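You operate a simulated robot arm through the tools that you are given. There is no shell and no other tool. Be economical: measure what you need, move in short steps, check, and stop when the job is done.

The job below is to be done with a simulated two-armed robot. You get a single attempt, and the scene is never put back.

JOB
Pick up the beaker with the yellow rim with one hand, pass it to the other hand and put it on the service table. Put one of the steel hose clamps from the left half of the bench on the wash table top. Fetch the grey canister and set it on the lower shelf of the blue rack. Fetch the strainer basket from the right half of the bench and stand it on the yellow yellow-rimmed glass disc. Put the sign that says "empty" from the right half of the bench on top of the filter cartridge there and the sign marked "full" on the left half of the bench. Any order will do. Set down upright: beaker with the yellow rim, grey canister, strainer basket.

It is judged by the outcome, as a careful person would: the job done as asked, and still so three seconds after it is handed in. It fails if anything else is knocked over, pushed out of place, dropped, spilled or broken.

ROBOT AND FRAMES
Two 7-joint arms with two-finger parallel grippers on one trunk, on a base that drives. Base frame: it is fixed to the floor where the robot stands at the start and does not move with it; the origin is under the middle of the robot, x ahead of it, y to its left, z up; the surface under the hand at the start is at about z = 0.85. Lengths are in m, angles in degrees, forces in N, time in s.
The left shoulder is at the start at [0.109, 0.174, 1.086], the right one opposite. With the tool pointing down near the work surface each hand reaches from about 0.34 to 0.74 m from the robot's upright axis, wherever it stands, measured 20 degrees to its own side. Places, roughly: beaker with the yellow rim [0.5, 0, 1]; filter cartridge [0.75, 1, 1]; grey canister (6x6x9 cm) [0.6, -0.2, 0.9]; left half of the bench [0.8, -0.5, 0.8]; lower shelf of the blue rack [-0.9, 0, 0.6]; service table [2.9, 0.1, 0.9]; sign [0.5, 0.5, 1]; steel hose clamp (7x5x2 cm) [0.6, -0.4, 0.9]; strainer basket (7x7x12 cm) [0.7, 0.3, 0.9]; wash table top [-0.8, -1.6, 0.9]; yellow-rimmed glass disc (13x13x2 cm) [0.6, 0.7, 0.9]. Payload 3.6 kg a hand.
The TCP of each hand is the grasp point between the finger pads, 0.03 m short of the fingertips. In the tool frame z runs along the fingers and y along their closing line. The gripper opens to 0.11 m. The fingers are 0.02 m wide and 0.01 m thick; the gripper's body (0.048 by 0.112 m) begins 0.055 m behind the TCP.
Orientation is that of the tool frame in the base frame, as [roll, pitch, yaw] about the fixed x, y, z axes, in that order (R = Rz(yaw) Ry(pitch) Rx(roll)). With the fingers straight down and closing along the base's y, the tool's x points along the base's -x, its y along +y and its z along -z.

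CONTROLS
- The arms move only by the tool apply_moves. It takes "left_moves", "right_moves" or both (then of equal length, played together; a hand with none holds still); each is one flat list of numbers, 7 for each row, row after row: the shift along the base's x, y, z in units of 30 mm (1.0 is 30 mm), then the turn, a rotation vector about the base's x, y, z in units of 4 degrees (1.0 is 4 degrees), then the gripper command, from -1 (shut) to 1 (fully open), values between in proportion. In form: [dx, dy, dz, ax, ay, az, gripper, dx, dy, dz, ax, ay, az, gripper, ...]. A call has 1 to 8 rows; each row shifts and turns the commanded pose from where the row before left it. A call with a number of a shift or a turn outside -1 to 1 is refused whole. Rows are played at 5 a second. More than 0.05 m and 8.6 degrees between two rows, or a gripper value outside its range, and nothing of the call is played. A pose out of reach is approached as far as the arm can. The call stops where the force on the tool passes 40 N (or 10 N more than at its start, if that is more) or the arm is blocked; 0.2 s more then pass. The fingers move at their own pace (about 0.153 m/s each) and stop on an object; they squeeze with about 42 N. The grip force told is the motor's: it shows also when the fingers shut on nothing. Time passes only in rows, and 0.2 s behind the last, so rows that do not move let the fingers close. It gives the time, the measured TCP pose, the force on the tool (base axes), the opening and the grip force at its end, in the units of the frame above (readings bear some noise), with the torque about the TCP (base axes, N m) and any sound that the robot's microphone picked up, and new pictures: "pictures" is both (left out), scene, wrist or none (wrist: the cameras of the hands that moved).
- Cameras (640 x 400 px; columns grow to the right, rows downward): "scene" is now at [0.1638, 0.0757, 1.2533]; the picture's right is [0.89, -0.46, -0.00], its down [-0.29, -0.56, -0.78] and it looks along [0.36, 0.69, -0.63] (base axes); focal length 214 px, centre (320, 200). "left" rides on the left gripper at [0.073, -0.017, -0.103] in its tool frame; the picture's right is [0.23, 0.97, 0.00], its down [-0.76, 0.18, -0.62] and it looks along [-0.61, 0.14, 0.78] (tool axes); focal length 222 px, centre (320, 200). "right" rides on the right gripper at [0.072, 0.017, -0.103] in its tool frame; the picture's right is [-0.23, 0.97, 0.00], its down [-0.76, -0.18, -0.62] and it looks along [-0.61, -0.14, 0.78] (tool axes); focal length 222 px, centre (320, 200). There is no depth. A picture from a camera that has moved, and an enlarged one, comes with that camera's place and axes in the base frame and with its lens.
- slide_trunk(by): slides the trunk up (or, below 0, down) by that many m; the arms and the scene camera ride with it, the base frame stays. It gives what a move gives, with no picture.
- base_move(legs): drives the robot by 1 to 6 legs, each [ahead, left, turn to the left] in m, m and degrees, along the robot's own axes; the way and the turn of a leg run together, so that a leg with both is an arc; at most 1.5 m and 180 degrees a leg. The arms and the cameras ride along, it lands a little off, and it stops where it bumps. It gives what a move gives, and a new picture of the scene camera.
- head_to(pan, tilt): turns the head with the scene camera to pan (to the left, within 86 degrees either way) and tilt (down, from -29 to 69), counted from straight ahead of the robot. It gives what a move gives, and a new picture of the scene camera.
- inspect(camera, box): a new picture of the part [left, top, right, bottom] of that camera's present view, enlarged. No time passes.
- job_done(): hands the job in; it is judged then, once.

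Go step by step. Nothing tells you exact positions but the pictures and the camera data: compare them with the known pose of the tool, close in by small moves and look again before you grip or let go. The budget is 196 turns and 260 pictures, counting those below and the enlarged ones. Unless the task says otherwise, let go and move clear before handing in, and close with one line.

The tools are called by a JSON object that holds its "name" and its "arguments". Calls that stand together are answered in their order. apply_moves: Moves the arms, as the interface text tells. Its arguments: {"type":"object","properties":{"left_moves":{"type":"array","items":{"type":"number"}},"right_moves":{"type":"array","items":{"type":"number"}},"pictures":{"type":"string","enum":["both","scene","wrist","none"]}},"required":[]} The other tools are called the same way: slide_trunk (by) slides the trunk up or down; base_move (legs) drives the base; head_to (pan, tilt) turns the head that bears the scene camera; inspect (camera, box) takes an enlarged picture of a part of a camera's view; job_done () hands the job in.

At the start:

```text
t: 0.0
left_tool_pos: [0.3664, 0.4265, 1.0896]
left_tcp_rot: [-180.0, 0.0, -180.0]
left_ft_force: [0.0, 0.2, -0.1]
left_torque: [0.02, 0.04, 0.02]
left_opening: 0.1099
left_finger_force: 0.0
right_tool_pos: [0.4118, 0.022, 1.1461]
right_tcp_rot: [180.0, -0.1, 180.0]
right_ft_force: [-0.3, 0.2, -0.4]
right_torque: [0.0, 0.01, -0.02]
right_opening: 0.1101
right_finger_force: 0.0
trunk travel left (down, up): [-0.204, 0.559]
robot x, y, heading: [-0.0036, -0.0015, -0.1]
head pan, tilt: [62.5, 39.1]
```

scene: 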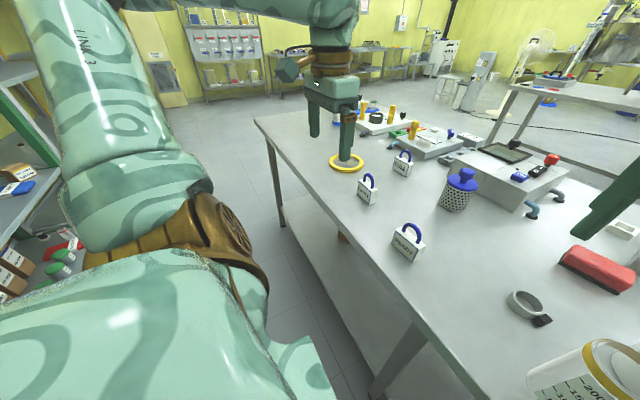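
right: 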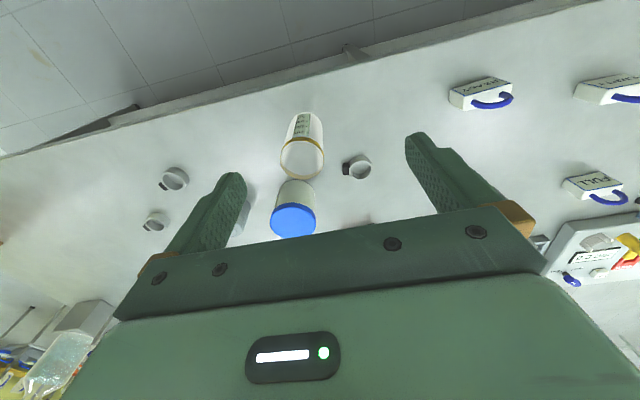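
left: 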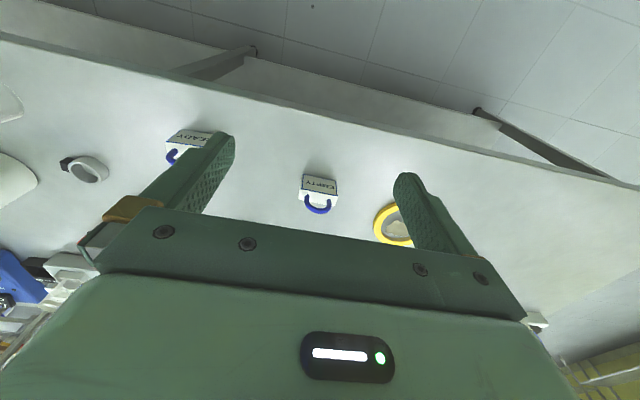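

I see the bench with signs, strainer and disc on its +y half; the beaker, canister and clamps are ahead and to the right. I look around first.

{"name": "head_to", "arguments": {"pan": 0, "tilt": 40}}

{"name": "head_to", "arguments": {"pan": -60, "tilt": 35}}

{"name": "head_to", "arguments": {"pan": 40, "tilt": 35}}

```text
t: 1.3
left_tool_pos: [0.3657, 0.4275, 1.0892]
left_tcp_rot: [179.9, -0.1, -179.9]
left_ft_force: [-0.1, -0.5, -0.2]
left_torque: [0.01, 0.01, 0.02]
left_opening: 0.11
left_finger_force: 0.0
right_tool_pos: [0.4107, 0.0224, 1.146]
right_tcp_rot: [-180.0, -0.1, 180.0]
right_ft_force: [-0.2, -1.1, -0.1]
right_torque: [0.02, 0.0, 0.01]
right_opening: 0.1099
right_finger_force: 0.0
trunk travel left (down, up): [-0.204, 0.559]
robot x, y, heading: [0.0003, -0.0039, 0.0]
head pan, tilt: [0.0, 40.0]
camera scene: at [0.2093, -0.0002, 1.252], right [0.0, -1.0, 0.0], down [-0.64, 0.0, -0.77], along [0.77, 0.0, -0.64], focal length 214 px, centre (320, 200)
```

scene: 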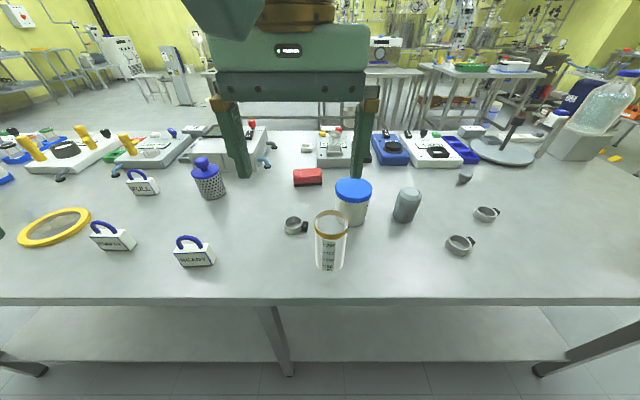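

```text
t: 2.6
left_tool_pos: [0.3657, 0.4272, 1.0896]
left_tcp_rot: [-179.9, 0.0, -179.9]
left_ft_force: [0.8, 0.0, 0.2]
left_torque: [0.02, -0.01, 0.01]
left_opening: 0.1099
left_finger_force: 0.1
right_tool_pos: [0.4112, 0.0227, 1.1464]
right_tcp_rot: [-180.0, -0.2, -179.9]
right_ft_force: [0.3, 0.7, 1.1]
right_torque: [0.02, 0.02, -0.03]
right_opening: 0.1099
right_finger_force: 0.0
trunk travel left (down, up): [-0.204, 0.559]
robot x, y, heading: [-0.0009, 0.002, -0.1]
head pan, tilt: [-60.0, 35.0]
camera scene: at [0.1684, -0.0765, 1.2595], right [-0.87, -0.5, 0.0], down [-0.29, 0.5, -0.82], along [0.41, -0.71, -0.57], focal length 214 px, centre (320, 200)
```

scene: 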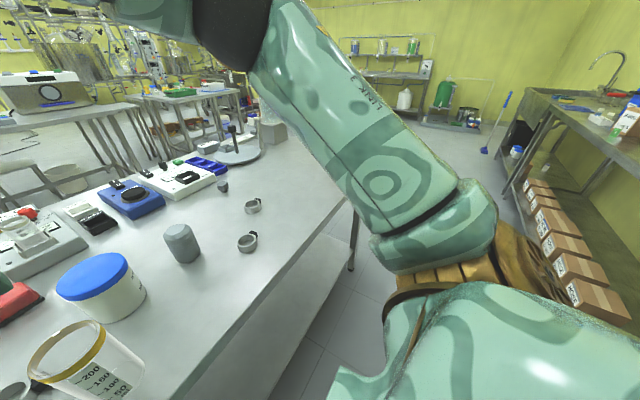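

```text
t: 4.4
left_tool_pos: [0.3669, 0.4273, 1.089]
left_tcp_rot: [-180.0, 0.1, -179.9]
left_ft_force: [0.2, -1.4, 1.0]
left_torque: [-0.01, 0.03, 0.02]
left_opening: 0.1101
left_finger_force: 0.1
right_tool_pos: [0.4117, 0.022, 1.1455]
right_tcp_rot: [-180.0, -0.1, 179.9]
right_ft_force: [-0.3, -0.2, -0.5]
right_torque: [0.0, 0.01, -0.02]
right_opening: 0.1097
right_finger_force: 0.0
trunk travel left (down, up): [-0.204, 0.559]
robot x, y, heading: [0.0008, 0.0012, -0.0]
head pan, tilt: [40.0, 35.0]
camera scene: at [0.1918, 0.0563, 1.2595], right [0.64, -0.77, 0.0], down [-0.44, -0.37, -0.82], along [0.63, 0.53, -0.57], focal length 214 px, centre (320, 200)
```

scene: 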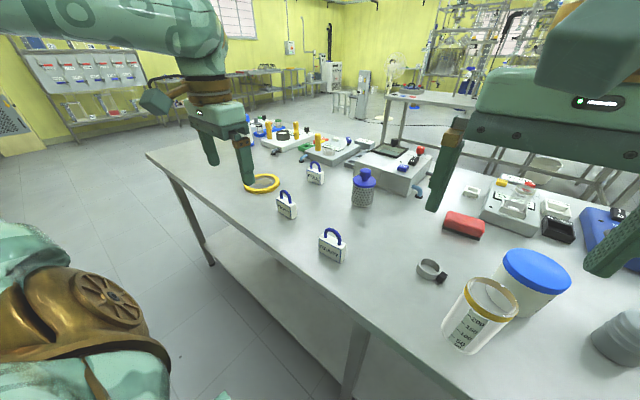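

The left (y<0) half holds two clamps and the canister, the right half the signs, strainer and disc. I zoom in for detail.

{"name": "inspect", "arguments": {"camera": "scene", "box": [220, 100, 400, 212]}}

{"name": "head_to", "arguments": {"pan": 55, "tilt": 25}}

```text
3.56 times, centred on (310, 156) of scene
camera zoom: at [0.1918, 0.0563, 1.2595], right [0.64, -0.77, 0.0], down [-0.44, -0.37, -0.82], along [0.63, 0.53, -0.57], focal length 763 px, centre (356, 356)
```

zoom: 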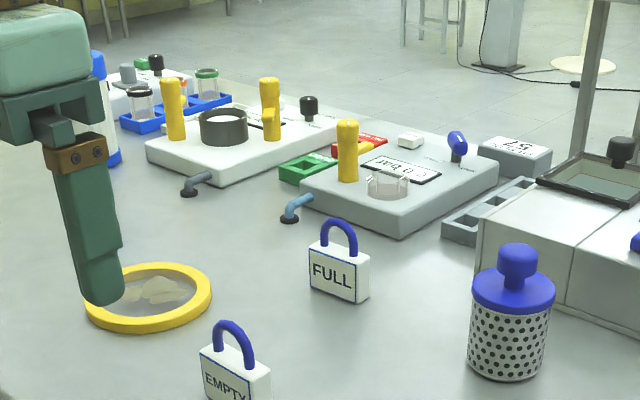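

```text
t: 5.2
left_tool_pos: [0.3651, 0.4276, 1.0899]
left_tcp_rot: [-180.0, -0.1, -179.9]
left_ft_force: [0.0, -0.3, 0.3]
left_torque: [0.0, 0.0, -0.01]
left_opening: 0.1099
left_finger_force: 0.1
right_tool_pos: [0.4112, 0.0215, 1.1469]
right_tcp_rot: [-179.9, 0.0, 180.0]
right_ft_force: [0.5, 0.5, -0.4]
right_torque: [0.03, -0.02, -0.02]
right_opening: 0.1098
right_finger_force: 0.0
trunk travel left (down, up): [-0.204, 0.559]
robot x, y, heading: [-0.0018, -0.0013, 0.3]
head pan, tilt: [55.0, 25.0]
camera scene: at [0.1772, 0.0752, 1.2752], right [0.82, -0.57, 0.0], down [-0.24, -0.35, -0.91], along [0.52, 0.74, -0.42], focal length 214 px, centre (320, 200)
```

scene: 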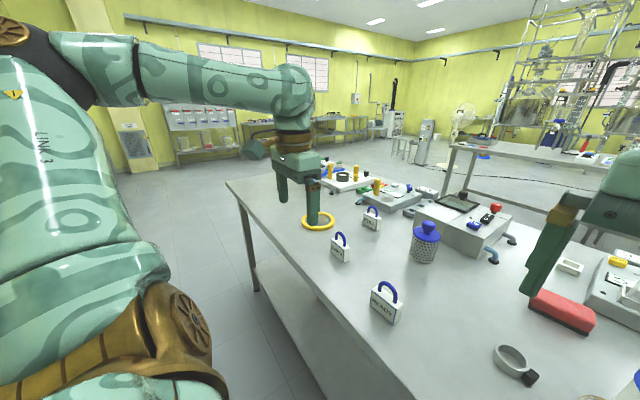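

The filter cartridge is hidden behind the left gripper; strainer, disc and signs are identified. I drive left a bit and look again.

{"name": "base_move", "arguments": {"legs": [[0.0, 0.32, 0]]}}

{"name": "head_to", "arguments": {"pan": 30, "tilt": 35}}

```text
t: 7.3
left_tool_pos: [0.3652, 0.7521, 1.0895]
left_tcp_rot: [-179.9, 0.0, -179.7]
left_ft_force: [-0.2, 0.1, 0.5]
left_torque: [-0.02, -0.01, 0.01]
left_opening: 0.1098
left_finger_force: 0.0
right_tool_pos: [0.4109, 0.3472, 1.1473]
right_tcp_rot: [-179.9, -0.1, -179.8]
right_ft_force: [0.0, -0.5, -0.3]
right_torque: [0.03, 0.03, 0.0]
right_opening: 0.11
right_finger_force: 0.1
trunk travel left (down, up): [-0.204, 0.559]
robot x, y, heading: [-0.0006, 0.3224, 0.1]
head pan, tilt: [55.0, 25.0]
camera scene: at [0.1767, 0.3999, 1.2752], right [0.82, -0.57, 0.0], down [-0.24, -0.35, -0.91], along [0.52, 0.74, -0.42], focal length 214 px, centre (320, 200)
```

scene: 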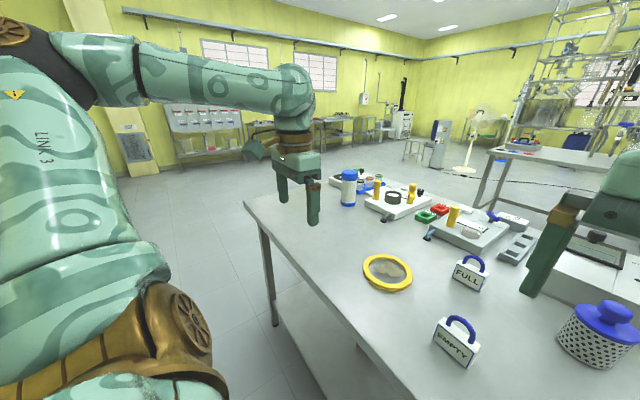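

```text
t: 8.2
left_tool_pos: [0.3654, 0.7514, 1.091]
left_tcp_rot: [179.9, 0.0, -179.8]
left_ft_force: [-0.4, 0.2, 0.3]
left_torque: [-0.02, -0.02, 0.01]
left_opening: 0.1101
left_finger_force: 0.2
right_tool_pos: [0.4107, 0.3457, 1.1475]
right_tcp_rot: [180.0, -0.2, -179.9]
right_ft_force: [0.2, 0.2, -0.3]
right_torque: [-0.02, 0.0, 0.03]
right_opening: 0.11
right_finger_force: 0.2
trunk travel left (down, up): [-0.204, 0.559]
robot x, y, heading: [-0.0014, 0.3196, -0.0]
head pan, tilt: [30.0, 35.0]
camera scene: at [0.2002, 0.3677, 1.2595], right [0.5, -0.86, 0.0], down [-0.5, -0.29, -0.82], along [0.71, 0.41, -0.57], focal length 214 px, centre (320, 200)
```

scene: 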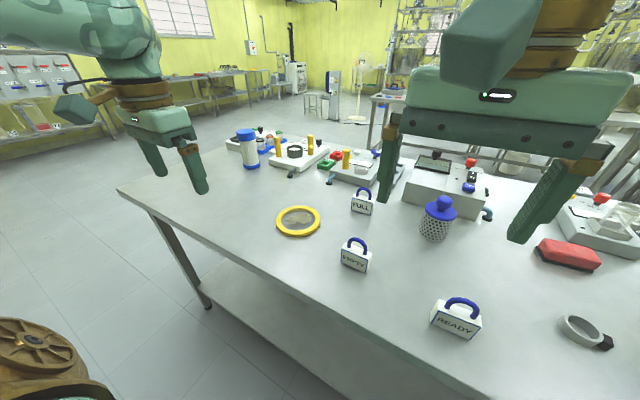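

Located: strainer ≈(0.71,0.31), disc ≈(0.575,0.657), cartridge ≈(0.775,1.045) top ≈1.0, EMPTY ≈(0.52,0.455), FULL ≈(0.72,0.52). I move the right hand aside and the left toward the strainer.

{"name": "apply_moves", "arguments": {"left_moves": [0.8, -1, 0, 0, 0, 0, 1, 0.8, -1, 0, 0, 0, 0, 1, 0.8, -1, 0, 0, 0, 0, 1, 0.8, -1, 0, 0, 0, 0, 1, 0.8, -1, 0, 0, 0, 0, 1, 0.8, -1, 0, 0, 0, 0, 1, 0.8, -1, 0, 0, 0, 0, 1, 0.8, -1, 0, 0, 0, 0, 1], "right_moves": [0, -1, 0, 0, 0, 0, 1, 0, -1, 0, 0, 0, 0, 1, 0, -1, 0, 0, 0, 0, 1, 0, -1, 0, 0, 0, 0, 1, 0, -1, 0, 0, 0, 0, 1, 0, -1, 0, 0, 0, 0, 1, 0, -1, 0, 0, 0, 0, 1, 0, -1, 0, 0, 0, 0, 1], "pictures": "none"}}

{"name": "apply_moves", "arguments": {"left_moves": [0.8, -1, 0, 0, 0, 0, 1, 0.8, -1, 0, 0, 0, 0, 1, 0.8, -1, 0, 0, 0, 0, 1, 0.8, -1, 0, 0, 0, 0, 1, 0.8, -1, 0, 0, 0, 0, 1, 0.8, -1, 0, 0, 0, 0, 1, 0.3, -0.6, 0, 0, 0, 0, 1], "pictures": "both"}}

```text
t: 10.0
left_tool_pos: [0.5528, 0.5193, 1.0903]
left_tcp_rot: [179.9, -0.1, -179.7]
left_ft_force: [-0.3, 0.4, -0.1]
left_torque: [0.02, -0.01, 0.0]
left_opening: 0.1099
left_finger_force: 0.1
left hand out of reach, approached as far as the arm can: row 8
right_tool_pos: [0.4122, 0.1046, 1.1468]
right_tcp_rot: [179.9, -0.2, -180.0]
right_ft_force: [0.6, -0.9, -0.9]
right_torque: [-0.02, 0.02, 0.0]
right_opening: 0.1101
right_finger_force: 0.0
trunk travel left (down, up): [-0.204, 0.559]
robot x, y, heading: [0.003, 0.3215, 0.3]
head pan, tilt: [30.0, 35.0]
```

```text
t: 11.6
left_tool_pos: [0.5609, 0.5198, 1.0904]
left_tcp_rot: [-180.0, 0.0, -179.9]
left_ft_force: [0.6, 0.6, 0.3]
left_torque: [0.02, -0.02, 0.03]
left_opening: 0.1099
left_finger_force: 0.1
left hand out of reach, approached as far as the arm can: row 1, 2, 3, 4, 5, 6, 7
right_tool_pos: [0.411, 0.1059, 1.146]
right_tcp_rot: [180.0, 0.0, -179.9]
right_ft_force: [0.2, 0.0, 0.5]
right_torque: [0.0, -0.02, 0.0]
right_opening: 0.1101
right_finger_force: 0.1
trunk travel left (down, up): [-0.204, 0.559]
robot x, y, heading: [-0.0004, 0.325, 0.3]
head pan, tilt: [30.0, 35.0]
camera scene: at [0.2003, 0.3673, 1.2595], right [0.5, -0.87, 0.0], down [-0.5, -0.29, -0.82], along [0.71, 0.41, -0.57], focal length 214 px, centre (320, 200)
camera left: at [0.4856, 0.5028, 1.1939], right [-0.23, 0.97, 0.0], down [0.76, 0.18, 0.62], along [0.61, 0.14, -0.78], focal length 222 px, centre (320, 200)
```

scene: 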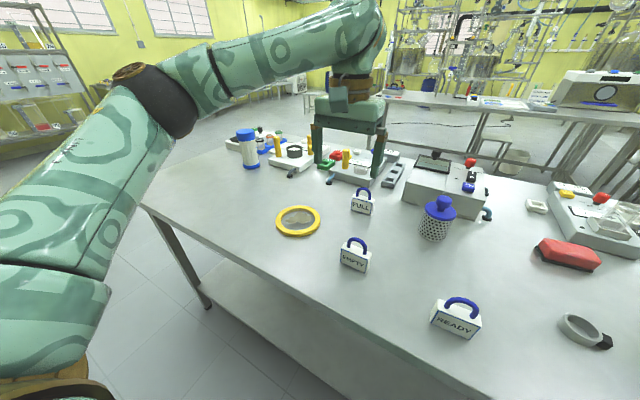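
left: 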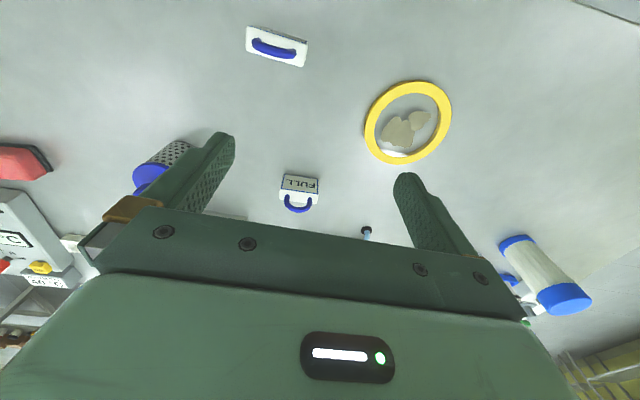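

The left hand stopped at a reach limit at this height. I lower it a little and try the direction again.

{"name": "apply_moves", "arguments": {"left_moves": [0, -0.5, -0.8, 0, 0, 0, 1, 0, -0.5, -0.8, 0, 0, 0, 1, 0, -0.5, 0, 0, 0, 0, 1], "pictures": "none"}}

{"name": "apply_moves", "arguments": {"left_moves": [0.3, -0.8, 0, 0, 0, 0, 1, 0.3, -0.8, 0, 0, 0, 0, 1, 0.3, -0.8, 0, 0, 0, 0, 1, 0.3, -0.8, 0, 0, 0, 0, 1], "pictures": "none"}}

```text
t: 12.4
left_tool_pos: [0.5505, 0.4945, 1.0371]
left_tcp_rot: [179.9, 0.0, -179.8]
left_ft_force: [-0.4, -0.6, 0.2]
left_torque: [0.0, -0.01, 0.0]
left_opening: 0.1101
left_finger_force: 0.0
left hand out of reach, approached as far as the arm can: row 1, 2, 3
right_tool_pos: [0.4109, 0.1053, 1.145]
right_tcp_rot: [180.0, -0.1, -179.8]
right_ft_force: [0.0, 0.7, 0.5]
right_torque: [-0.01, 0.01, -0.01]
right_opening: 0.1103
right_finger_force: 0.0
trunk travel left (down, up): [-0.204, 0.559]
robot x, y, heading: [-0.0021, 0.3222, -0.0]
head pan, tilt: [30.0, 35.0]
```

```text
t: 13.4
left_tool_pos: [0.5551, 0.4948, 1.0324]
left_tcp_rot: [180.0, 0.0, -179.8]
left_ft_force: [-0.3, 0.1, 0.9]
left_torque: [-0.01, 0.0, -0.01]
left_opening: 0.1102
left_finger_force: 0.0
left hand out of reach, approached as far as the arm can: row 1, 2, 3, 4
right_tool_pos: [0.4121, 0.1051, 1.1456]
right_tcp_rot: [-179.9, 0.0, -179.9]
right_ft_force: [0.2, -0.2, 0.5]
right_torque: [0.0, 0.01, 0.01]
right_opening: 0.1101
right_finger_force: 0.1
trunk travel left (down, up): [-0.204, 0.559]
robot x, y, heading: [0.0017, 0.3247, 0.1]
head pan, tilt: [30.0, 35.0]
```

The reach seems to depend on height relative to the shoulder, so I raise the trunk and lower the hand relative to it.

{"name": "slide_trunk", "arguments": {"by": 0.12}}

{"name": "apply_moves", "arguments": {"left_moves": [0, 0, -1, 0, 0, 0, 1, 0, 0, -1, 0, 0, 0, 1, 0, 0, -1, 0, 0, 0, 1, 0, -0.5, -1, 0, 0, 0, 1, 0, -1, 0, 0, 0, 0, 1, 0, -1, 0, 0, 0, 0, 1], "pictures": "none"}}

{"name": "apply_moves", "arguments": {"left_moves": [1, 0, 0, 0, 0, 0, 1, 1, 0, 0, 0, 0, 0, 1], "pictures": "both"}}

```text
t: 14.9
left_tool_pos: [0.5168, 0.4954, 1.2068]
left_tcp_rot: [-180.0, 6.9, -179.7]
left_ft_force: [-0.4, 0.0, -0.1]
left_torque: [-0.02, 0.03, 0.03]
left_opening: 0.11
left_finger_force: 0.0
right_tool_pos: [0.4113, 0.1066, 1.266]
right_tcp_rot: [180.0, -0.3, -179.9]
right_ft_force: [-0.3, 0.2, 0.5]
right_torque: [-0.01, 0.01, -0.03]
right_opening: 0.1098
right_finger_force: 0.1
trunk travel left (down, up): [-0.324, 0.439]
robot x, y, heading: [-0.0016, 0.3258, 0.1]
head pan, tilt: [30.0, 35.0]
```

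```text
t: 16.3
left_tool_pos: [0.5057, 0.4647, 1.0886]
left_tcp_rot: [-179.9, 6.9, -179.7]
left_ft_force: [-0.3, -0.3, 0.6]
left_torque: [0.04, 0.0, -0.02]
left_opening: 0.1101
left_finger_force: 0.0
left hand out of reach, approached as far as the arm can: row 5, 6
right_tool_pos: [0.4104, 0.1061, 1.2667]
right_tcp_rot: [179.9, -0.1, -179.9]
right_ft_force: [0.6, -0.9, 1.2]
right_torque: [0.0, 0.0, 0.0]
right_opening: 0.1099
right_finger_force: 0.1
trunk travel left (down, up): [-0.324, 0.439]
robot x, y, heading: [0.0028, 0.3238, 0.0]
head pan, tilt: [30.0, 35.0]
```

```text
t: 16.9
left_tool_pos: [0.5345, 0.4874, 1.0992]
left_tcp_rot: [-180.0, 6.8, -179.6]
left_ft_force: [0.5, 0.3, 0.2]
left_torque: [0.01, 0.01, 0.01]
left_opening: 0.1099
left_finger_force: 0.1
left hand out of reach, approached as far as the arm can: row 1, 2
right_tool_pos: [0.4117, 0.1063, 1.2661]
right_tcp_rot: [-180.0, -0.1, -180.0]
right_ft_force: [0.4, -0.7, 0.0]
right_torque: [-0.04, 0.0, 0.0]
right_opening: 0.11
right_finger_force: 0.1
trunk travel left (down, up): [-0.324, 0.439]
robot x, y, heading: [-0.0032, 0.3205, 0.0]
head pan, tilt: [30.0, 35.0]
camera scene: at [0.145, 0.3673, 1.383], right [0.5, -0.87, 0.0], down [-0.5, -0.29, -0.82], along [0.71, 0.41, -0.57], focal length 214 px, centre (320, 200)
camera left: at [0.4467, 0.4695, 1.193], right [-0.23, 0.97, -0.03], down [0.68, 0.18, 0.71], along [0.7, 0.14, -0.7], focal length 222 px, centre (320, 200)
```

scene: 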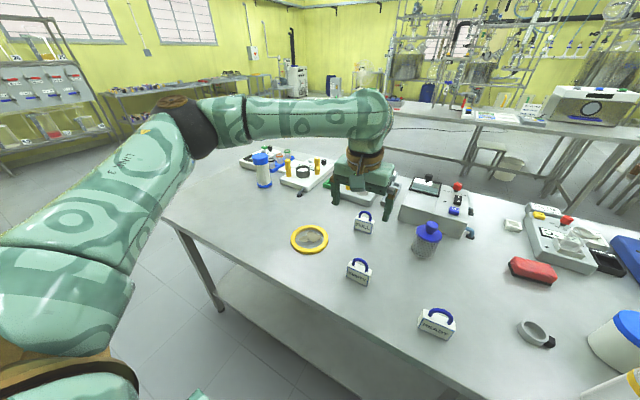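
left: 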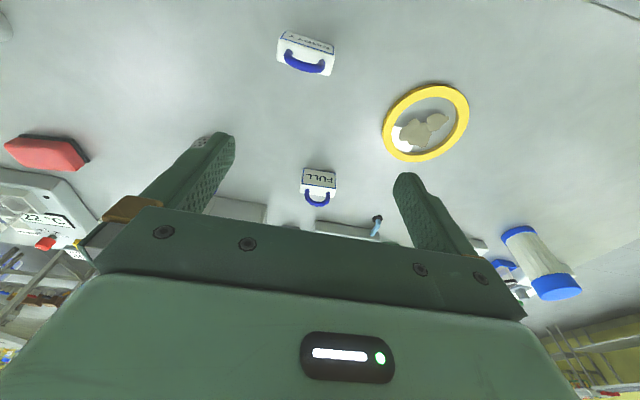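

Raising the trunk pulls the shoulders back, so I undo it and instead test turning the wrist, which may be at a joint limit.

{"name": "slide_trunk", "arguments": {"by": -0.12}}

{"name": "apply_moves", "arguments": {"left_moves": [0, 0, 1, 0, 0, -1, 1, 0, 0, 1, 0, 0, -1, 1, 0, 0, 0, 0, 0, -1, 1, 0, 0, 0, 0, 0, -1, 1, 0, 0, 0, 0, 0, -1, 1, 0.5, -0.5, 0, 0, 0, 0, 1, 0.5, -0.5, 0, 0, 0, 0, 1], "pictures": "none"}}

{"name": "apply_moves", "arguments": {"left_moves": [0.5, -1, 0, 0, 0, 0, 1, 0.5, -1, 0, 0, 0, 0, 1, 0.5, -1, 0, 0, 0, 0, 1], "pictures": "none"}}

```text
t: 18.4
left_tool_pos: [0.5305, 0.4862, 0.9799]
left_tcp_rot: [-179.9, 7.0, -179.7]
left_ft_force: [-0.4, -0.3, -0.3]
left_torque: [0.01, -0.02, 0.0]
left_opening: 0.1099
left_finger_force: 0.1
right_tool_pos: [0.4106, 0.1064, 1.147]
right_tcp_rot: [-180.0, -0.1, -179.9]
right_ft_force: [-0.7, 0.8, 0.5]
right_torque: [-0.01, -0.02, 0.03]
right_opening: 0.11
right_finger_force: 0.0
trunk travel left (down, up): [-0.204, 0.559]
robot x, y, heading: [-0.0001, 0.3232, 0.2]
head pan, tilt: [30.0, 35.0]
```

```text
t: 20.0
left_tool_pos: [0.5463, 0.4707, 1.0396]
left_tcp_rot: [-179.9, 7.1, 160.4]
left_ft_force: [0.4, -0.2, -1.0]
left_torque: [0.01, 0.02, -0.03]
left_opening: 0.1098
left_finger_force: 0.1
left hand out of reach, approached as far as the arm can: row 7
right_tool_pos: [0.411, 0.1049, 1.1478]
right_tcp_rot: [179.9, 0.0, -179.9]
right_ft_force: [-1.3, -0.1, -0.4]
right_torque: [0.0, -0.05, 0.01]
right_opening: 0.11
right_finger_force: 0.1
trunk travel left (down, up): [-0.204, 0.559]
robot x, y, heading: [0.0005, 0.3232, 0.1]
head pan, tilt: [30.0, 35.0]
```

```text
t: 20.8
left_tool_pos: [0.5474, 0.4719, 1.0387]
left_tcp_rot: [-179.9, 7.0, 160.3]
left_ft_force: [0.4, 0.5, 0.4]
left_torque: [0.02, 0.0, -0.04]
left_opening: 0.1101
left_finger_force: 0.0
left hand out of reach, approached as far as the arm can: row 1, 2, 3
right_tool_pos: [0.4111, 0.1076, 1.1469]
right_tcp_rot: [-180.0, -0.1, -179.9]
right_ft_force: [1.1, -0.5, -0.5]
right_torque: [-0.03, -0.03, 0.03]
right_opening: 0.11
right_finger_force: 0.0
trunk travel left (down, up): [-0.204, 0.559]
robot x, y, heading: [0.0008, 0.3231, 0.1]
head pan, tilt: [30.0, 35.0]
```

Reach shrinks with height, so I should get the base closer. I look down to see the clearance to the bench.

{"name": "head_to", "arguments": {"pan": 0, "tilt": 69}}

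```text
t: 21.8
left_tool_pos: [0.5465, 0.4717, 1.0389]
left_tcp_rot: [-179.9, 7.0, 160.2]
left_ft_force: [0.3, 1.0, 0.5]
left_torque: [0.02, -0.02, 0.05]
left_opening: 0.1101
left_finger_force: 0.1
right_tool_pos: [0.4105, 0.1053, 1.1461]
right_tcp_rot: [180.0, -0.1, -179.8]
right_ft_force: [-0.1, -0.5, 0.4]
right_torque: [-0.02, -0.02, -0.02]
right_opening: 0.1099
right_finger_force: 0.1
trunk travel left (down, up): [-0.204, 0.559]
robot x, y, heading: [-0.0012, 0.3229, 0.2]
head pan, tilt: [0.0, 68.8]
camera scene: at [0.1801, 0.3232, 1.2159], right [0.0, -1.0, 0.0], down [-0.93, 0.0, -0.36], along [0.36, 0.0, -0.93], focal length 214 px, centre (320, 200)
```

scene: 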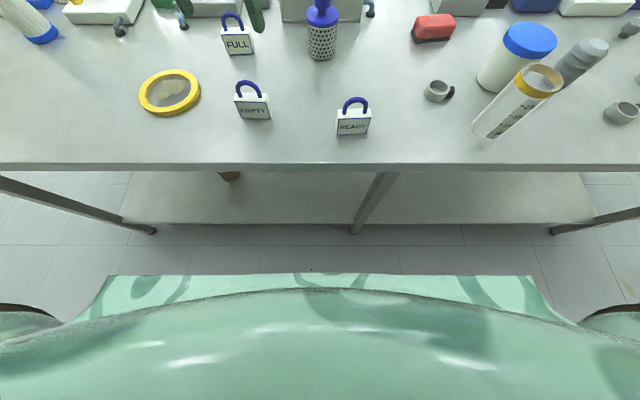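

There is about 15 cm between base and bench edge; I drive 0.10 m ahead and then recheck reach.

{"name": "base_move", "arguments": {"legs": [[0.1, 0.0, 0]]}}

{"name": "apply_moves", "arguments": {"left_moves": [0.5, -1, 0, 0, -1, 0, 1, 0.5, -1, 0, 0, -0.75, 0, 1, 0.5, -1, 0, 0, 0, 0, 1, 0.3, -1, 0, 0, 0, 0, 1, 0.2, -1, 0, 0, 0, 0, 1], "pictures": "both"}}

```text
t: 22.9
left_tool_pos: [0.6486, 0.4715, 1.0376]
left_tcp_rot: [180.0, 6.8, 160.2]
left_ft_force: [0.1, 0.1, -1.0]
left_torque: [0.01, 0.0, 0.01]
left_opening: 0.1103
left_finger_force: 0.1
right_tool_pos: [0.5135, 0.1067, 1.1461]
right_tcp_rot: [180.0, -0.2, -179.9]
right_ft_force: [0.3, -0.5, -0.7]
right_torque: [-0.04, 0.05, -0.01]
right_opening: 0.1101
right_finger_force: 0.0
trunk travel left (down, up): [-0.204, 0.559]
robot x, y, heading: [0.0996, 0.3215, 0.1]
head pan, tilt: [0.0, 68.8]
camera scene: at [0.2815, 0.3236, 1.2156], right [0.0, -1.0, 0.0], down [-0.93, 0.0, -0.36], along [0.36, 0.0, -0.93], focal length 214 px, centre (320, 200)
```

scene: 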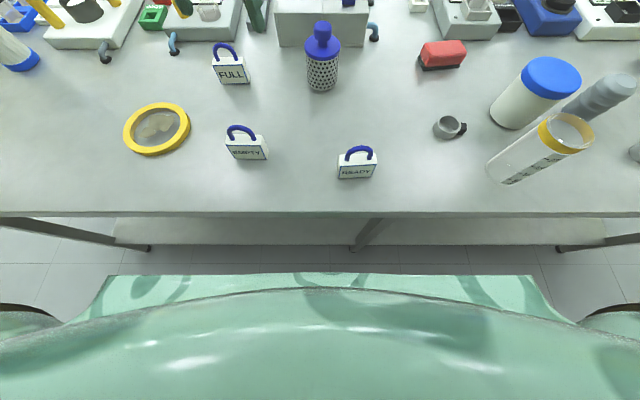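

```text
t: 24.1
left_tool_pos: [0.6802, 0.4752, 1.0469]
left_tcp_rot: [177.7, 13.7, 159.9]
left_ft_force: [0.1, 0.1, 1.1]
left_torque: [-0.03, 0.01, -0.04]
left_opening: 0.11
left_finger_force: 0.1
left hand out of reach, approached as far as the arm can: row 1, 2, 3, 4, 5
right_tool_pos: [0.5103, 0.1063, 1.1464]
right_tcp_rot: [179.9, -0.1, -180.0]
right_ft_force: [-0.3, 0.2, 0.2]
right_torque: [0.0, 0.01, 0.0]
right_opening: 0.1099
right_finger_force: 0.1
trunk travel left (down, up): [-0.204, 0.559]
robot x, y, heading: [0.0991, 0.3211, 0.4]
head pan, tilt: [0.0, 68.8]
camera scene: at [0.2803, 0.3236, 1.2158], right [0.0, -1.0, 0.0], down [-0.93, 0.0, -0.36], along [0.36, 0.0, -0.93], focal length 214 px, centre (320, 200)
camera left: at [0.583, 0.4885, 1.13], right [0.12, 0.99, -0.01], down [0.61, -0.06, 0.79], along [0.78, -0.1, -0.61], focal length 222 px, centre (320, 200)
```

scene: 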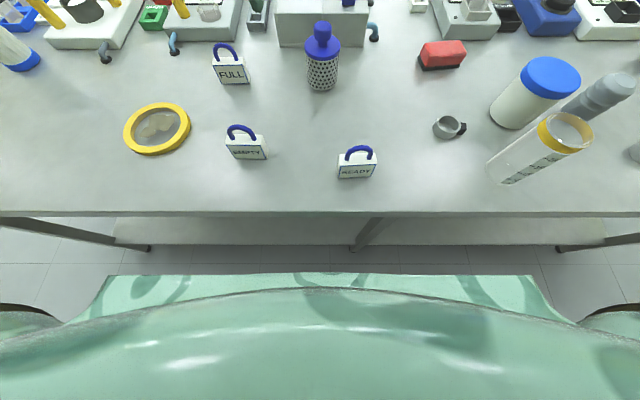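
left: 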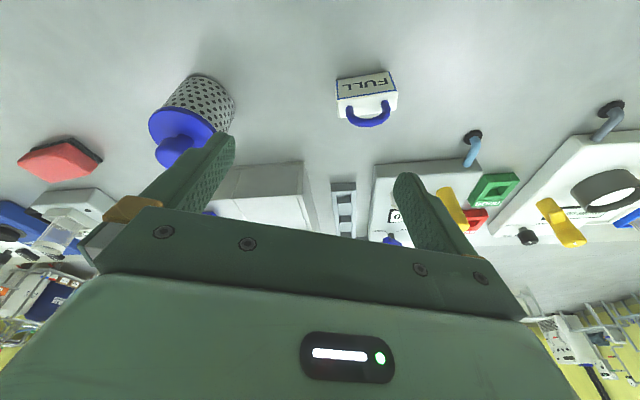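

The left hand is limited to its own side, so I'll put the base so targets lie ~20° to the left. I straighten the tool, then drive right.

{"name": "apply_moves", "arguments": {"left_moves": [-0.5, 0.5, 0, 0, 1, 0, 1, -0.5, 0.5, 0, 0, 0.75, 0, 1, 0, 0.5, 0, 0, 0, 1, 1, 0, 0.5, 0, 0, 0, 1, 1, 0, 0.5, 0, 0, 0, 1, 1, 0, 0, 0, 0, 0, 1, 1, 0, 0, 0, 0, 1, 1, 1, 0, 0, 0, 0, 0.75, 0, 1], "pictures": "none"}}

{"name": "base_move", "arguments": {"legs": [[0, -0.24, 0]]}}

{"name": "head_to", "arguments": {"pan": 15, "tilt": 45}}

```text
t: 25.9
left_tool_pos: [0.6513, 0.551, 1.048]
left_tcp_rot: [-179.8, -0.2, -179.7]
left_ft_force: [-0.5, 1.4, 0.0]
left_torque: [0.03, 0.0, 0.0]
left_opening: 0.11
left_finger_force: 0.0
right_tool_pos: [0.5116, 0.106, 1.1462]
right_tcp_rot: [-180.0, -0.1, -179.9]
right_ft_force: [-0.5, 0.1, -0.4]
right_torque: [0.03, -0.03, -0.02]
right_opening: 0.11
right_finger_force: 0.0
trunk travel left (down, up): [-0.204, 0.559]
robot x, y, heading: [0.1013, 0.3226, 0.2]
head pan, tilt: [0.0, 68.8]
```

```text
t: 27.7
left_tool_pos: [0.6517, 0.3103, 1.0487]
left_tcp_rot: [-179.9, 0.0, -179.8]
left_ft_force: [0.3, -1.4, 1.0]
left_torque: [-0.02, 0.0, -0.01]
left_opening: 0.11
left_finger_force: 0.0
right_tool_pos: [0.5119, -0.1361, 1.146]
right_tcp_rot: [179.9, 0.0, 180.0]
right_ft_force: [0.5, 1.0, 0.0]
right_torque: [0.02, 0.0, 0.01]
right_opening: 0.1099
right_finger_force: 0.1
trunk travel left (down, up): [-0.204, 0.559]
robot x, y, heading: [0.1007, 0.0872, 0.2]
head pan, tilt: [0.0, 68.8]
camera scene: at [0.2806, 0.0821, 1.2158], right [0.0, -1.0, 0.0], down [-0.93, 0.0, -0.36], along [0.36, 0.0, -0.93], focal length 214 px, centre (320, 200)
```

scene: 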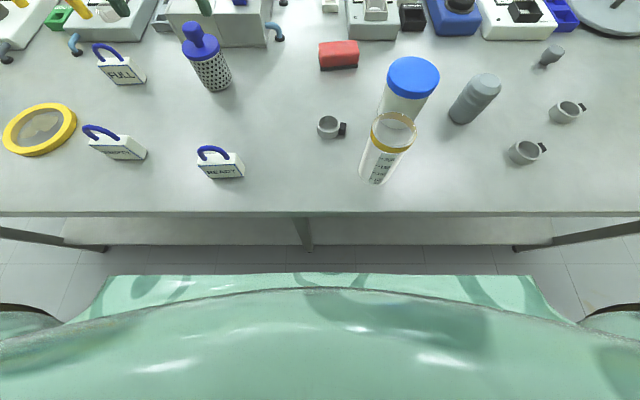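

```text
t: 28.6
left_tool_pos: [0.6516, 0.31, 1.0469]
left_tcp_rot: [-179.8, 0.0, -179.8]
left_ft_force: [0.4, 0.2, 0.5]
left_torque: [-0.01, 0.02, -0.04]
left_opening: 0.1099
left_finger_force: 0.1
right_tool_pos: [0.5107, -0.1344, 1.1472]
right_tcp_rot: [-179.9, -0.1, 180.0]
right_ft_force: [-0.3, 0.6, 0.3]
right_torque: [-0.01, 0.02, -0.03]
right_opening: 0.1098
right_finger_force: 0.1
trunk travel left (down, up): [-0.204, 0.559]
robot x, y, heading: [0.0977, 0.0826, 0.2]
head pan, tilt: [15.0, 45.0]
camera scene: at [0.3032, 0.1041, 1.2446], right [0.26, -0.97, 0.0], down [-0.68, -0.18, -0.71], along [0.68, 0.18, -0.71], focal length 214 px, centre (320, 200)
```

scene: 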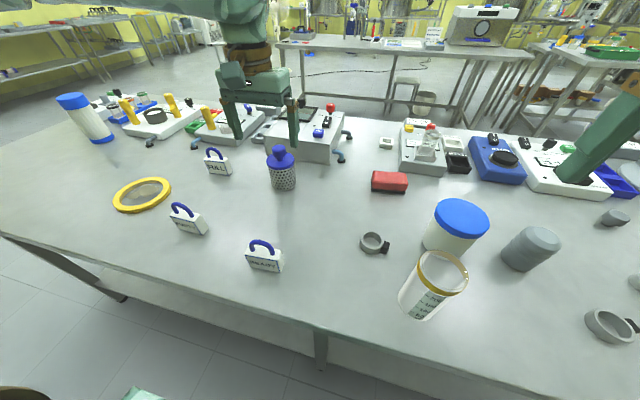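

Strainer estimated at (0.707,0.318), top ≈0.967. I bring the left hand over it, straddling along y.

{"name": "apply_moves", "arguments": {"left_moves": [0, 0.1, -0.8, 0, 0, 0, 1, 0, 0.15, -0.8, 0, 0, 0, 1, 0.9, 0, 0, 0, 0, 0, 1, 0.95, 0, 0, 0, 0, 0, 1], "pictures": "both"}}

```text
t: 29.6
left_tool_pos: [0.7077, 0.319, 0.9985]
left_tcp_rot: [-179.8, -0.1, -179.7]
left_ft_force: [-0.3, 0.5, 0.2]
left_torque: [0.02, 0.03, 0.0]
left_opening: 0.1102
left_finger_force: 0.1
right_tool_pos: [0.5124, -0.1338, 1.1458]
right_tcp_rot: [-180.0, -0.1, -179.9]
right_ft_force: [-0.6, 0.5, -0.4]
right_torque: [-0.02, 0.0, -0.02]
right_opening: 0.11
right_finger_force: 0.0
trunk travel left (down, up): [-0.204, 0.559]
robot x, y, heading: [0.1019, 0.0813, -0.1]
head pan, tilt: [15.0, 45.0]
camera scene: at [0.3041, 0.1045, 1.2444], right [0.26, -0.97, 0.0], down [-0.68, -0.18, -0.71], along [0.68, 0.18, -0.71], focal length 214 px, centre (320, 200)
camera left: at [0.6335, 0.3019, 1.1023], right [-0.23, 0.97, 0.0], down [0.76, 0.18, 0.62], along [0.6, 0.14, -0.78], focal length 222 px, centre (320, 200)
```

scene: 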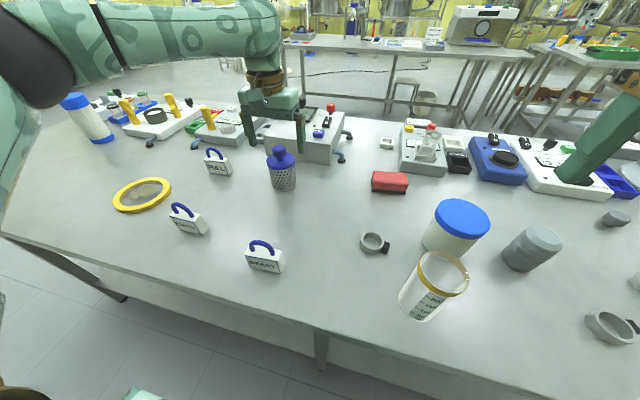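
left: 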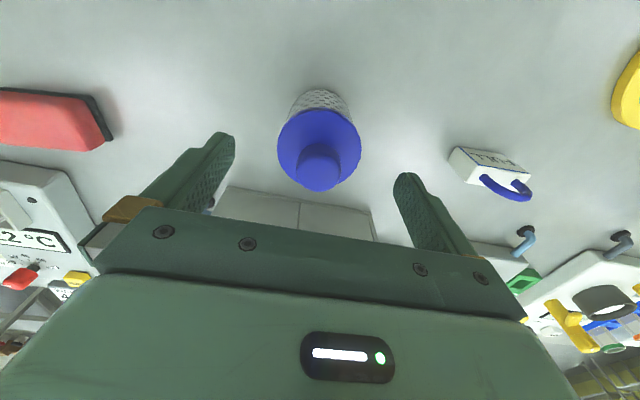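

Alignment is good (knob at ≈(0.71,0.32)). I descend to the body below the lid and close.

{"name": "apply_moves", "arguments": {"left_moves": [0.05, 0, -0.8, 0, 0, 0, 1, 0.05, 0, -0.8, 0, 0, 0, 1, 0, 0, -0.8, 0, 0, 0, 1, 0, 0, 0, 0, 0, 0, -1, 0, 0, 0, 0, 0, 0, -1, 0, 0, 0, 0, 0, 0, -1], "pictures": "both"}}

```text
t: 31.0
left_tool_pos: [0.7104, 0.3173, 0.9264]
left_tcp_rot: [-179.7, -0.1, -179.7]
left_ft_force: [0.0, 0.4, 0.1]
left_torque: [0.05, 0.04, -0.02]
left_opening: 0.0658
left_finger_force: 42.1
right_tool_pos: [0.5116, -0.1338, 1.146]
right_tcp_rot: [-180.0, -0.1, 180.0]
right_ft_force: [0.3, -0.7, -0.4]
right_torque: [0.02, -0.01, -0.04]
right_opening: 0.1101
right_finger_force: 0.1
trunk travel left (down, up): [-0.204, 0.559]
robot x, y, heading: [0.1023, 0.0845, 0.0]
head pan, tilt: [15.0, 45.0]
camera scene: at [0.3035, 0.1043, 1.2446], right [0.26, -0.97, 0.0], down [-0.68, -0.18, -0.71], along [0.68, 0.18, -0.71], focal length 214 px, centre (320, 200)
camera left: at [0.6363, 0.3011, 1.0306], right [-0.23, 0.97, 0.0], down [0.76, 0.18, 0.62], along [0.61, 0.14, -0.78], focal length 222 px, centre (320, 200)
```

scene: 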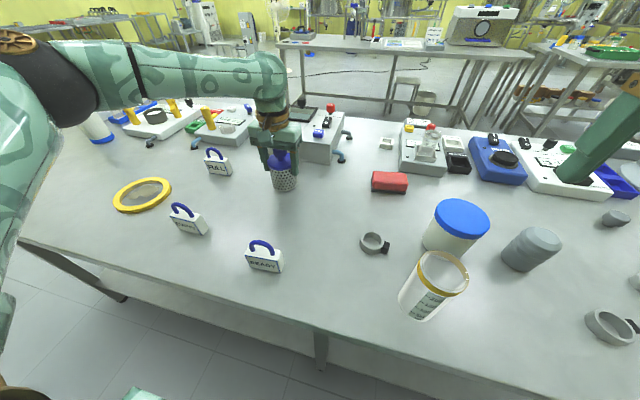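
left: 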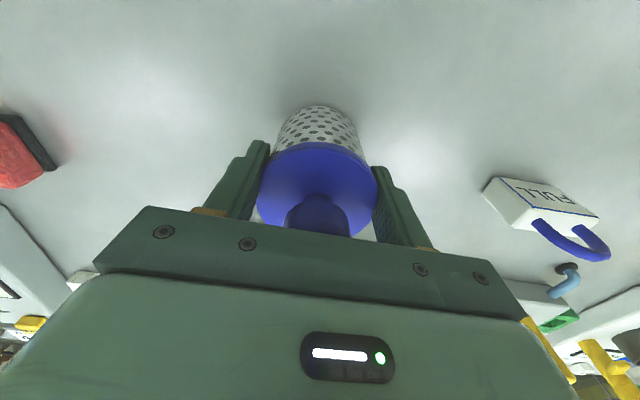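

Gripped at 66 mm. I lift clear of the signs, draw back to x≈0.62 and drive left toward the disc.

{"name": "apply_moves", "arguments": {"left_moves": [0, 0, 1, 0, 0, 0, -1, 0, 0, 1, 0, 0, 0, -1, -0.5, 0, 1, 0, 0, 0, -1, -1, 0, 0.8, 0, 0, 0, -1, -1, 0, 0, 0, 0, 0, -1, -0.5, 0, 0, 0, 0, 0, -1], "pictures": "none"}}

{"name": "base_move", "arguments": {"legs": [[0, 0.34, 0]]}}

{"name": "head_to", "arguments": {"pan": 20, "tilt": 45}}

```text
t: 32.4
left_tool_pos: [0.6204, 0.3184, 1.0429]
left_tcp_rot: [-179.8, 0.0, -179.6]
left_ft_force: [-0.5, -0.8, -2.0]
left_torque: [-0.04, 0.01, -0.02]
left_opening: 0.0661
left_finger_force: 42.2
right_tool_pos: [0.5117, -0.1347, 1.1465]
right_tcp_rot: [-180.0, -0.1, -179.9]
right_ft_force: [-0.4, 0.0, 0.4]
right_torque: [0.02, -0.01, 0.01]
right_opening: 0.1099
right_finger_force: 0.1
trunk travel left (down, up): [-0.204, 0.559]
robot x, y, heading: [0.1019, 0.0841, 0.1]
head pan, tilt: [15.0, 45.0]
```

```text
t: 34.6
left_tool_pos: [0.6209, 0.6596, 1.0413]
left_tcp_rot: [-179.8, 0.1, 180.0]
left_ft_force: [-0.1, 0.2, -1.8]
left_torque: [-0.01, 0.03, 0.01]
left_opening: 0.0659
left_finger_force: 42.2
right_tool_pos: [0.5102, 0.2068, 1.1459]
right_tcp_rot: [180.0, -0.1, 180.0]
right_ft_force: [0.5, 1.0, 1.0]
right_torque: [-0.02, -0.02, -0.01]
right_opening: 0.1099
right_finger_force: 0.0
trunk travel left (down, up): [-0.204, 0.559]
robot x, y, heading: [0.097, 0.4263, -0.2]
head pan, tilt: [15.0, 45.0]
camera scene: at [0.3036, 0.4462, 1.2446], right [0.26, -0.97, 0.0], down [-0.68, -0.18, -0.71], along [0.68, 0.18, -0.71], focal length 214 px, centre (320, 200)
```

scene: 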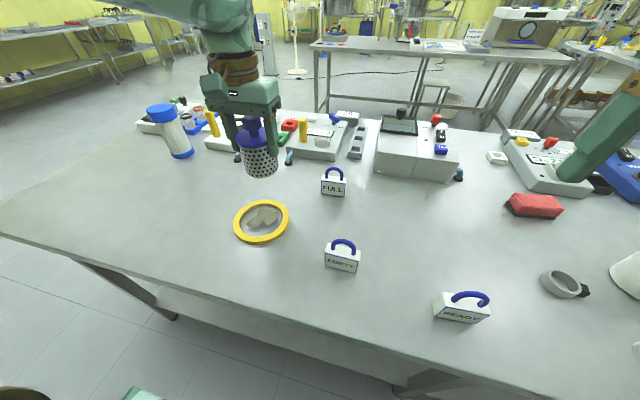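

```text
t: 35.3
left_tool_pos: [0.6209, 0.6587, 1.0417]
left_tcp_rot: [-179.8, 0.0, -179.9]
left_ft_force: [0.0, 0.6, -1.9]
left_torque: [-0.01, 0.0, -0.01]
left_opening: 0.066
left_finger_force: 42.1
right_tool_pos: [0.5107, 0.2056, 1.1457]
right_tcp_rot: [180.0, -0.1, 179.9]
right_ft_force: [0.2, 0.7, -0.9]
right_torque: [0.02, 0.0, -0.04]
right_opening: 0.11
right_finger_force: 0.0
trunk travel left (down, up): [-0.204, 0.559]
robot x, y, heading: [0.1009, 0.4231, -0.1]
head pan, tilt: [20.0, 45.0]
camera scene: at [0.3015, 0.452, 1.2446], right [0.34, -0.94, 0.0], down [-0.67, -0.24, -0.71], along [0.66, 0.24, -0.71], focal length 214 px, centre (320, 200)
```

scene: 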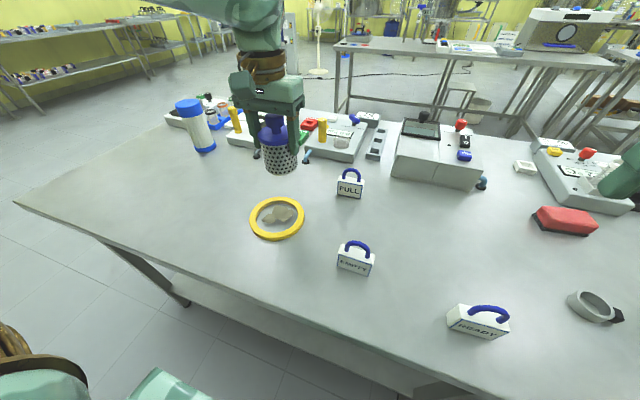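

Disc centre ≈(0.571,0.657). I check what lies in the disc.

{"name": "inspect", "arguments": {"camera": "scene", "box": [237, 180, 317, 230]}}

```text
8.00 times, centred on (277, 205) of scene
camera zoom: at [0.3015, 0.452, 1.2446], right [0.34, -0.94, 0.0], down [-0.67, -0.24, -0.71], along [0.66, 0.24, -0.71], focal length 1716 px, centre (664, 160)
```

zoom: 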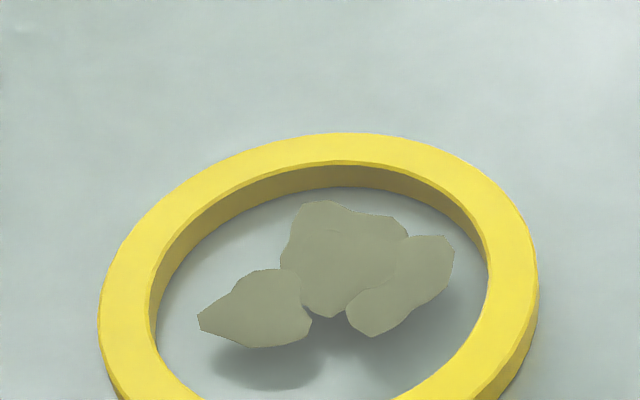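

The disc appears to be a glass plate in a raised ring with stains. I move over its centre and look.

{"name": "apply_moves", "arguments": {"left_moves": [-0.85, 0, -0.5, 0, 0, 0, -1, -0.8, 0, -0.5, 0, 0, 0, -1, 0, 0, -0.7, 0, 0, 0, -1], "pictures": "both"}}

```text
t: 36.1
left_tool_pos: [0.5714, 0.6589, 0.9907]
left_tcp_rot: [-179.8, 0.0, -179.8]
left_ft_force: [-0.3, 0.0, -1.3]
left_torque: [-0.01, 0.05, -0.03]
left_opening: 0.0657
left_finger_force: 42.1
right_tool_pos: [0.5114, 0.2071, 1.1449]
right_tcp_rot: [-179.9, -0.2, 179.8]
right_ft_force: [0.0, -0.7, -0.1]
right_torque: [-0.01, 0.01, -0.01]
right_opening: 0.11
right_finger_force: 0.0
trunk travel left (down, up): [-0.204, 0.559]
robot x, y, heading: [0.0982, 0.4279, -0.2]
head pan, tilt: [20.0, 45.0]
camera scene: at [0.3021, 0.4521, 1.2445], right [0.34, -0.94, 0.0], down [-0.67, -0.24, -0.71], along [0.66, 0.24, -0.71], focal length 214 px, centre (320, 200)
camera left: at [0.4975, 0.6424, 1.0932], right [-0.23, 0.97, 0.0], down [0.76, 0.18, 0.62], along [0.61, 0.14, -0.78], focal length 222 px, centre (320, 200)
```

scene: 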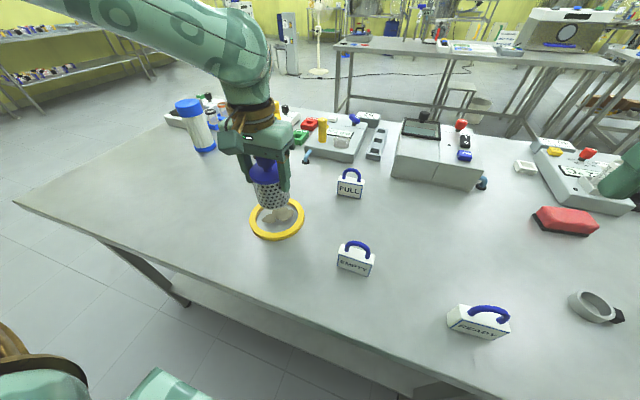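
left: 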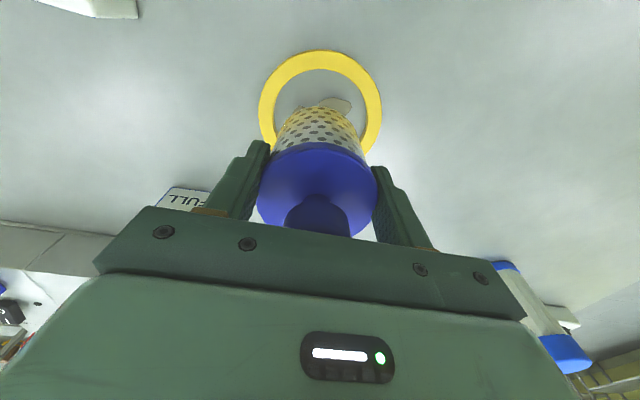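

Centred over the ring. I descend gently toward the glass.

{"name": "apply_moves", "arguments": {"left_moves": [0.1, 0, -0.6, 0, 0, 0, -1, 0, 0, -0.6, 0, 0, 0, -1, 0, 0, -0.1, 0, 0, 0, -1, 0, 0, -0.1, 0, 0, 0, -1], "pictures": "wrist"}}

```text
t: 37.1
left_tool_pos: [0.5748, 0.6592, 0.9482]
left_tcp_rot: [-179.9, -0.1, -180.0]
left_ft_force: [-0.6, 0.3, -1.2]
left_torque: [-0.03, 0.0, -0.01]
left_opening: 0.066
left_finger_force: 42.1
right_tool_pos: [0.5108, 0.206, 1.1459]
right_tcp_rot: [179.9, -0.1, 179.9]
right_ft_force: [0.8, -0.6, 0.2]
right_torque: [0.01, 0.0, -0.01]
right_opening: 0.1102
right_finger_force: 0.1
trunk travel left (down, up): [-0.204, 0.559]
robot x, y, heading: [0.1021, 0.421, 0.0]
head pan, tilt: [20.0, 45.0]
camera left: at [0.5004, 0.6419, 1.0519], right [-0.23, 0.97, 0.0], down [0.76, 0.18, 0.62], along [0.61, 0.14, -0.78], focal length 222 px, centre (320, 200)
```

left: 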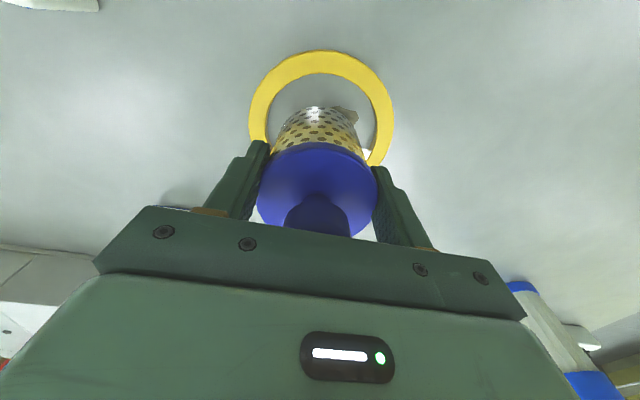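

{"name": "apply_moves", "arguments": {"left_moves": [0, 0, -0.07, 0, 0, 0, -1, 0, 0, -0.07, 0, 0, 0, -1, 0, 0, -0.07, 0, 0, 0, -1], "pictures": "none"}}

{"name": "inspect", "arguments": {"camera": "scene", "box": [237, 180, 317, 240]}}

```text
t: 37.9
left_tool_pos: [0.5743, 0.6589, 0.9437]
left_tcp_rot: [-179.7, 0.0, -179.9]
left_ft_force: [-0.8, -1.1, -2.3]
left_torque: [0.01, 0.02, 0.03]
left_opening: 0.066
left_finger_force: 42.0
right_tool_pos: [0.5119, 0.2054, 1.1465]
right_tcp_rot: [-180.0, -0.1, 179.9]
right_ft_force: [0.1, 0.5, -0.8]
right_torque: [-0.03, -0.01, 0.0]
right_opening: 0.1097
right_finger_force: 0.0
trunk travel left (down, up): [-0.204, 0.559]
robot x, y, heading: [0.0971, 0.4256, 0.1]
head pan, tilt: [20.0, 45.0]
```

```text
6.67 times, centred on (277, 210) of scene
camera zoom: at [0.3015, 0.4521, 1.2446], right [0.34, -0.94, 0.0], down [-0.67, -0.24, -0.71], along [0.66, 0.24, -0.71], focal length 1430 px, centre (607, 133)
```

zoom: 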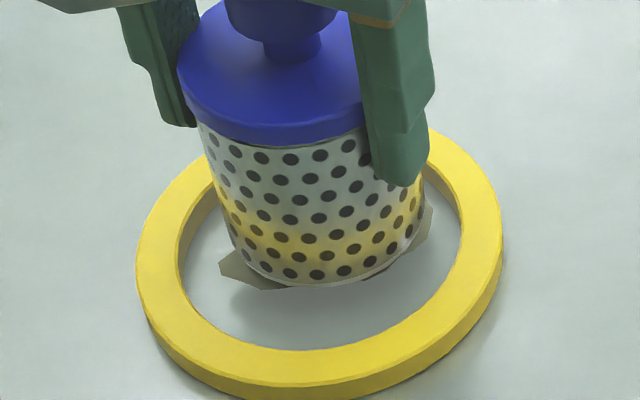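

No contact yet; I nudge a few mm for centring and keep descending in small steps.

{"name": "apply_moves", "arguments": {"left_moves": [0.1, -0.1, 0, 0, 0, 0, -1, 0, 0, -0.08, 0, 0, 0, -1, 0, 0, -0.08, 0, 0, 0, -1, 0, 0, -0.08, 0, 0, 0, -1], "pictures": "none"}}

{"name": "inspect", "arguments": {"camera": "scene", "box": [237, 180, 317, 240]}}

```text
t: 38.9
left_tool_pos: [0.5769, 0.655, 0.9386]
left_tcp_rot: [-179.7, 0.5, -179.9]
left_ft_force: [2.3, 4.1, 30.3]
left_torque: [0.34, 0.44, 0.09]
left_opening: 0.066
left_finger_force: 42.1
right_tool_pos: [0.5089, 0.2058, 1.1481]
right_tcp_rot: [179.9, 0.1, 179.9]
right_ft_force: [-0.4, 1.0, 0.1]
right_torque: [0.0, 0.02, 0.0]
right_opening: 0.11
right_finger_force: 0.1
trunk travel left (down, up): [-0.204, 0.559]
robot x, y, heading: [0.1025, 0.4224, -0.2]
head pan, tilt: [20.0, 45.0]
```

```text
6.67 times, centred on (277, 210) of scene
camera zoom: at [0.2991, 0.4517, 1.2456], right [0.34, -0.94, 0.0], down [-0.66, -0.24, -0.71], along [0.67, 0.24, -0.71], focal length 1430 px, centre (607, 133)
```

zoom: 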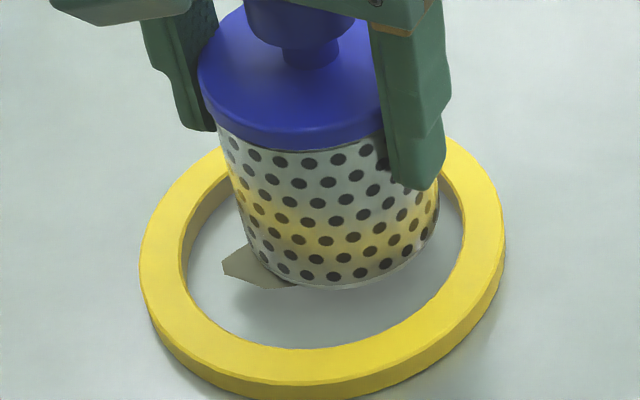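

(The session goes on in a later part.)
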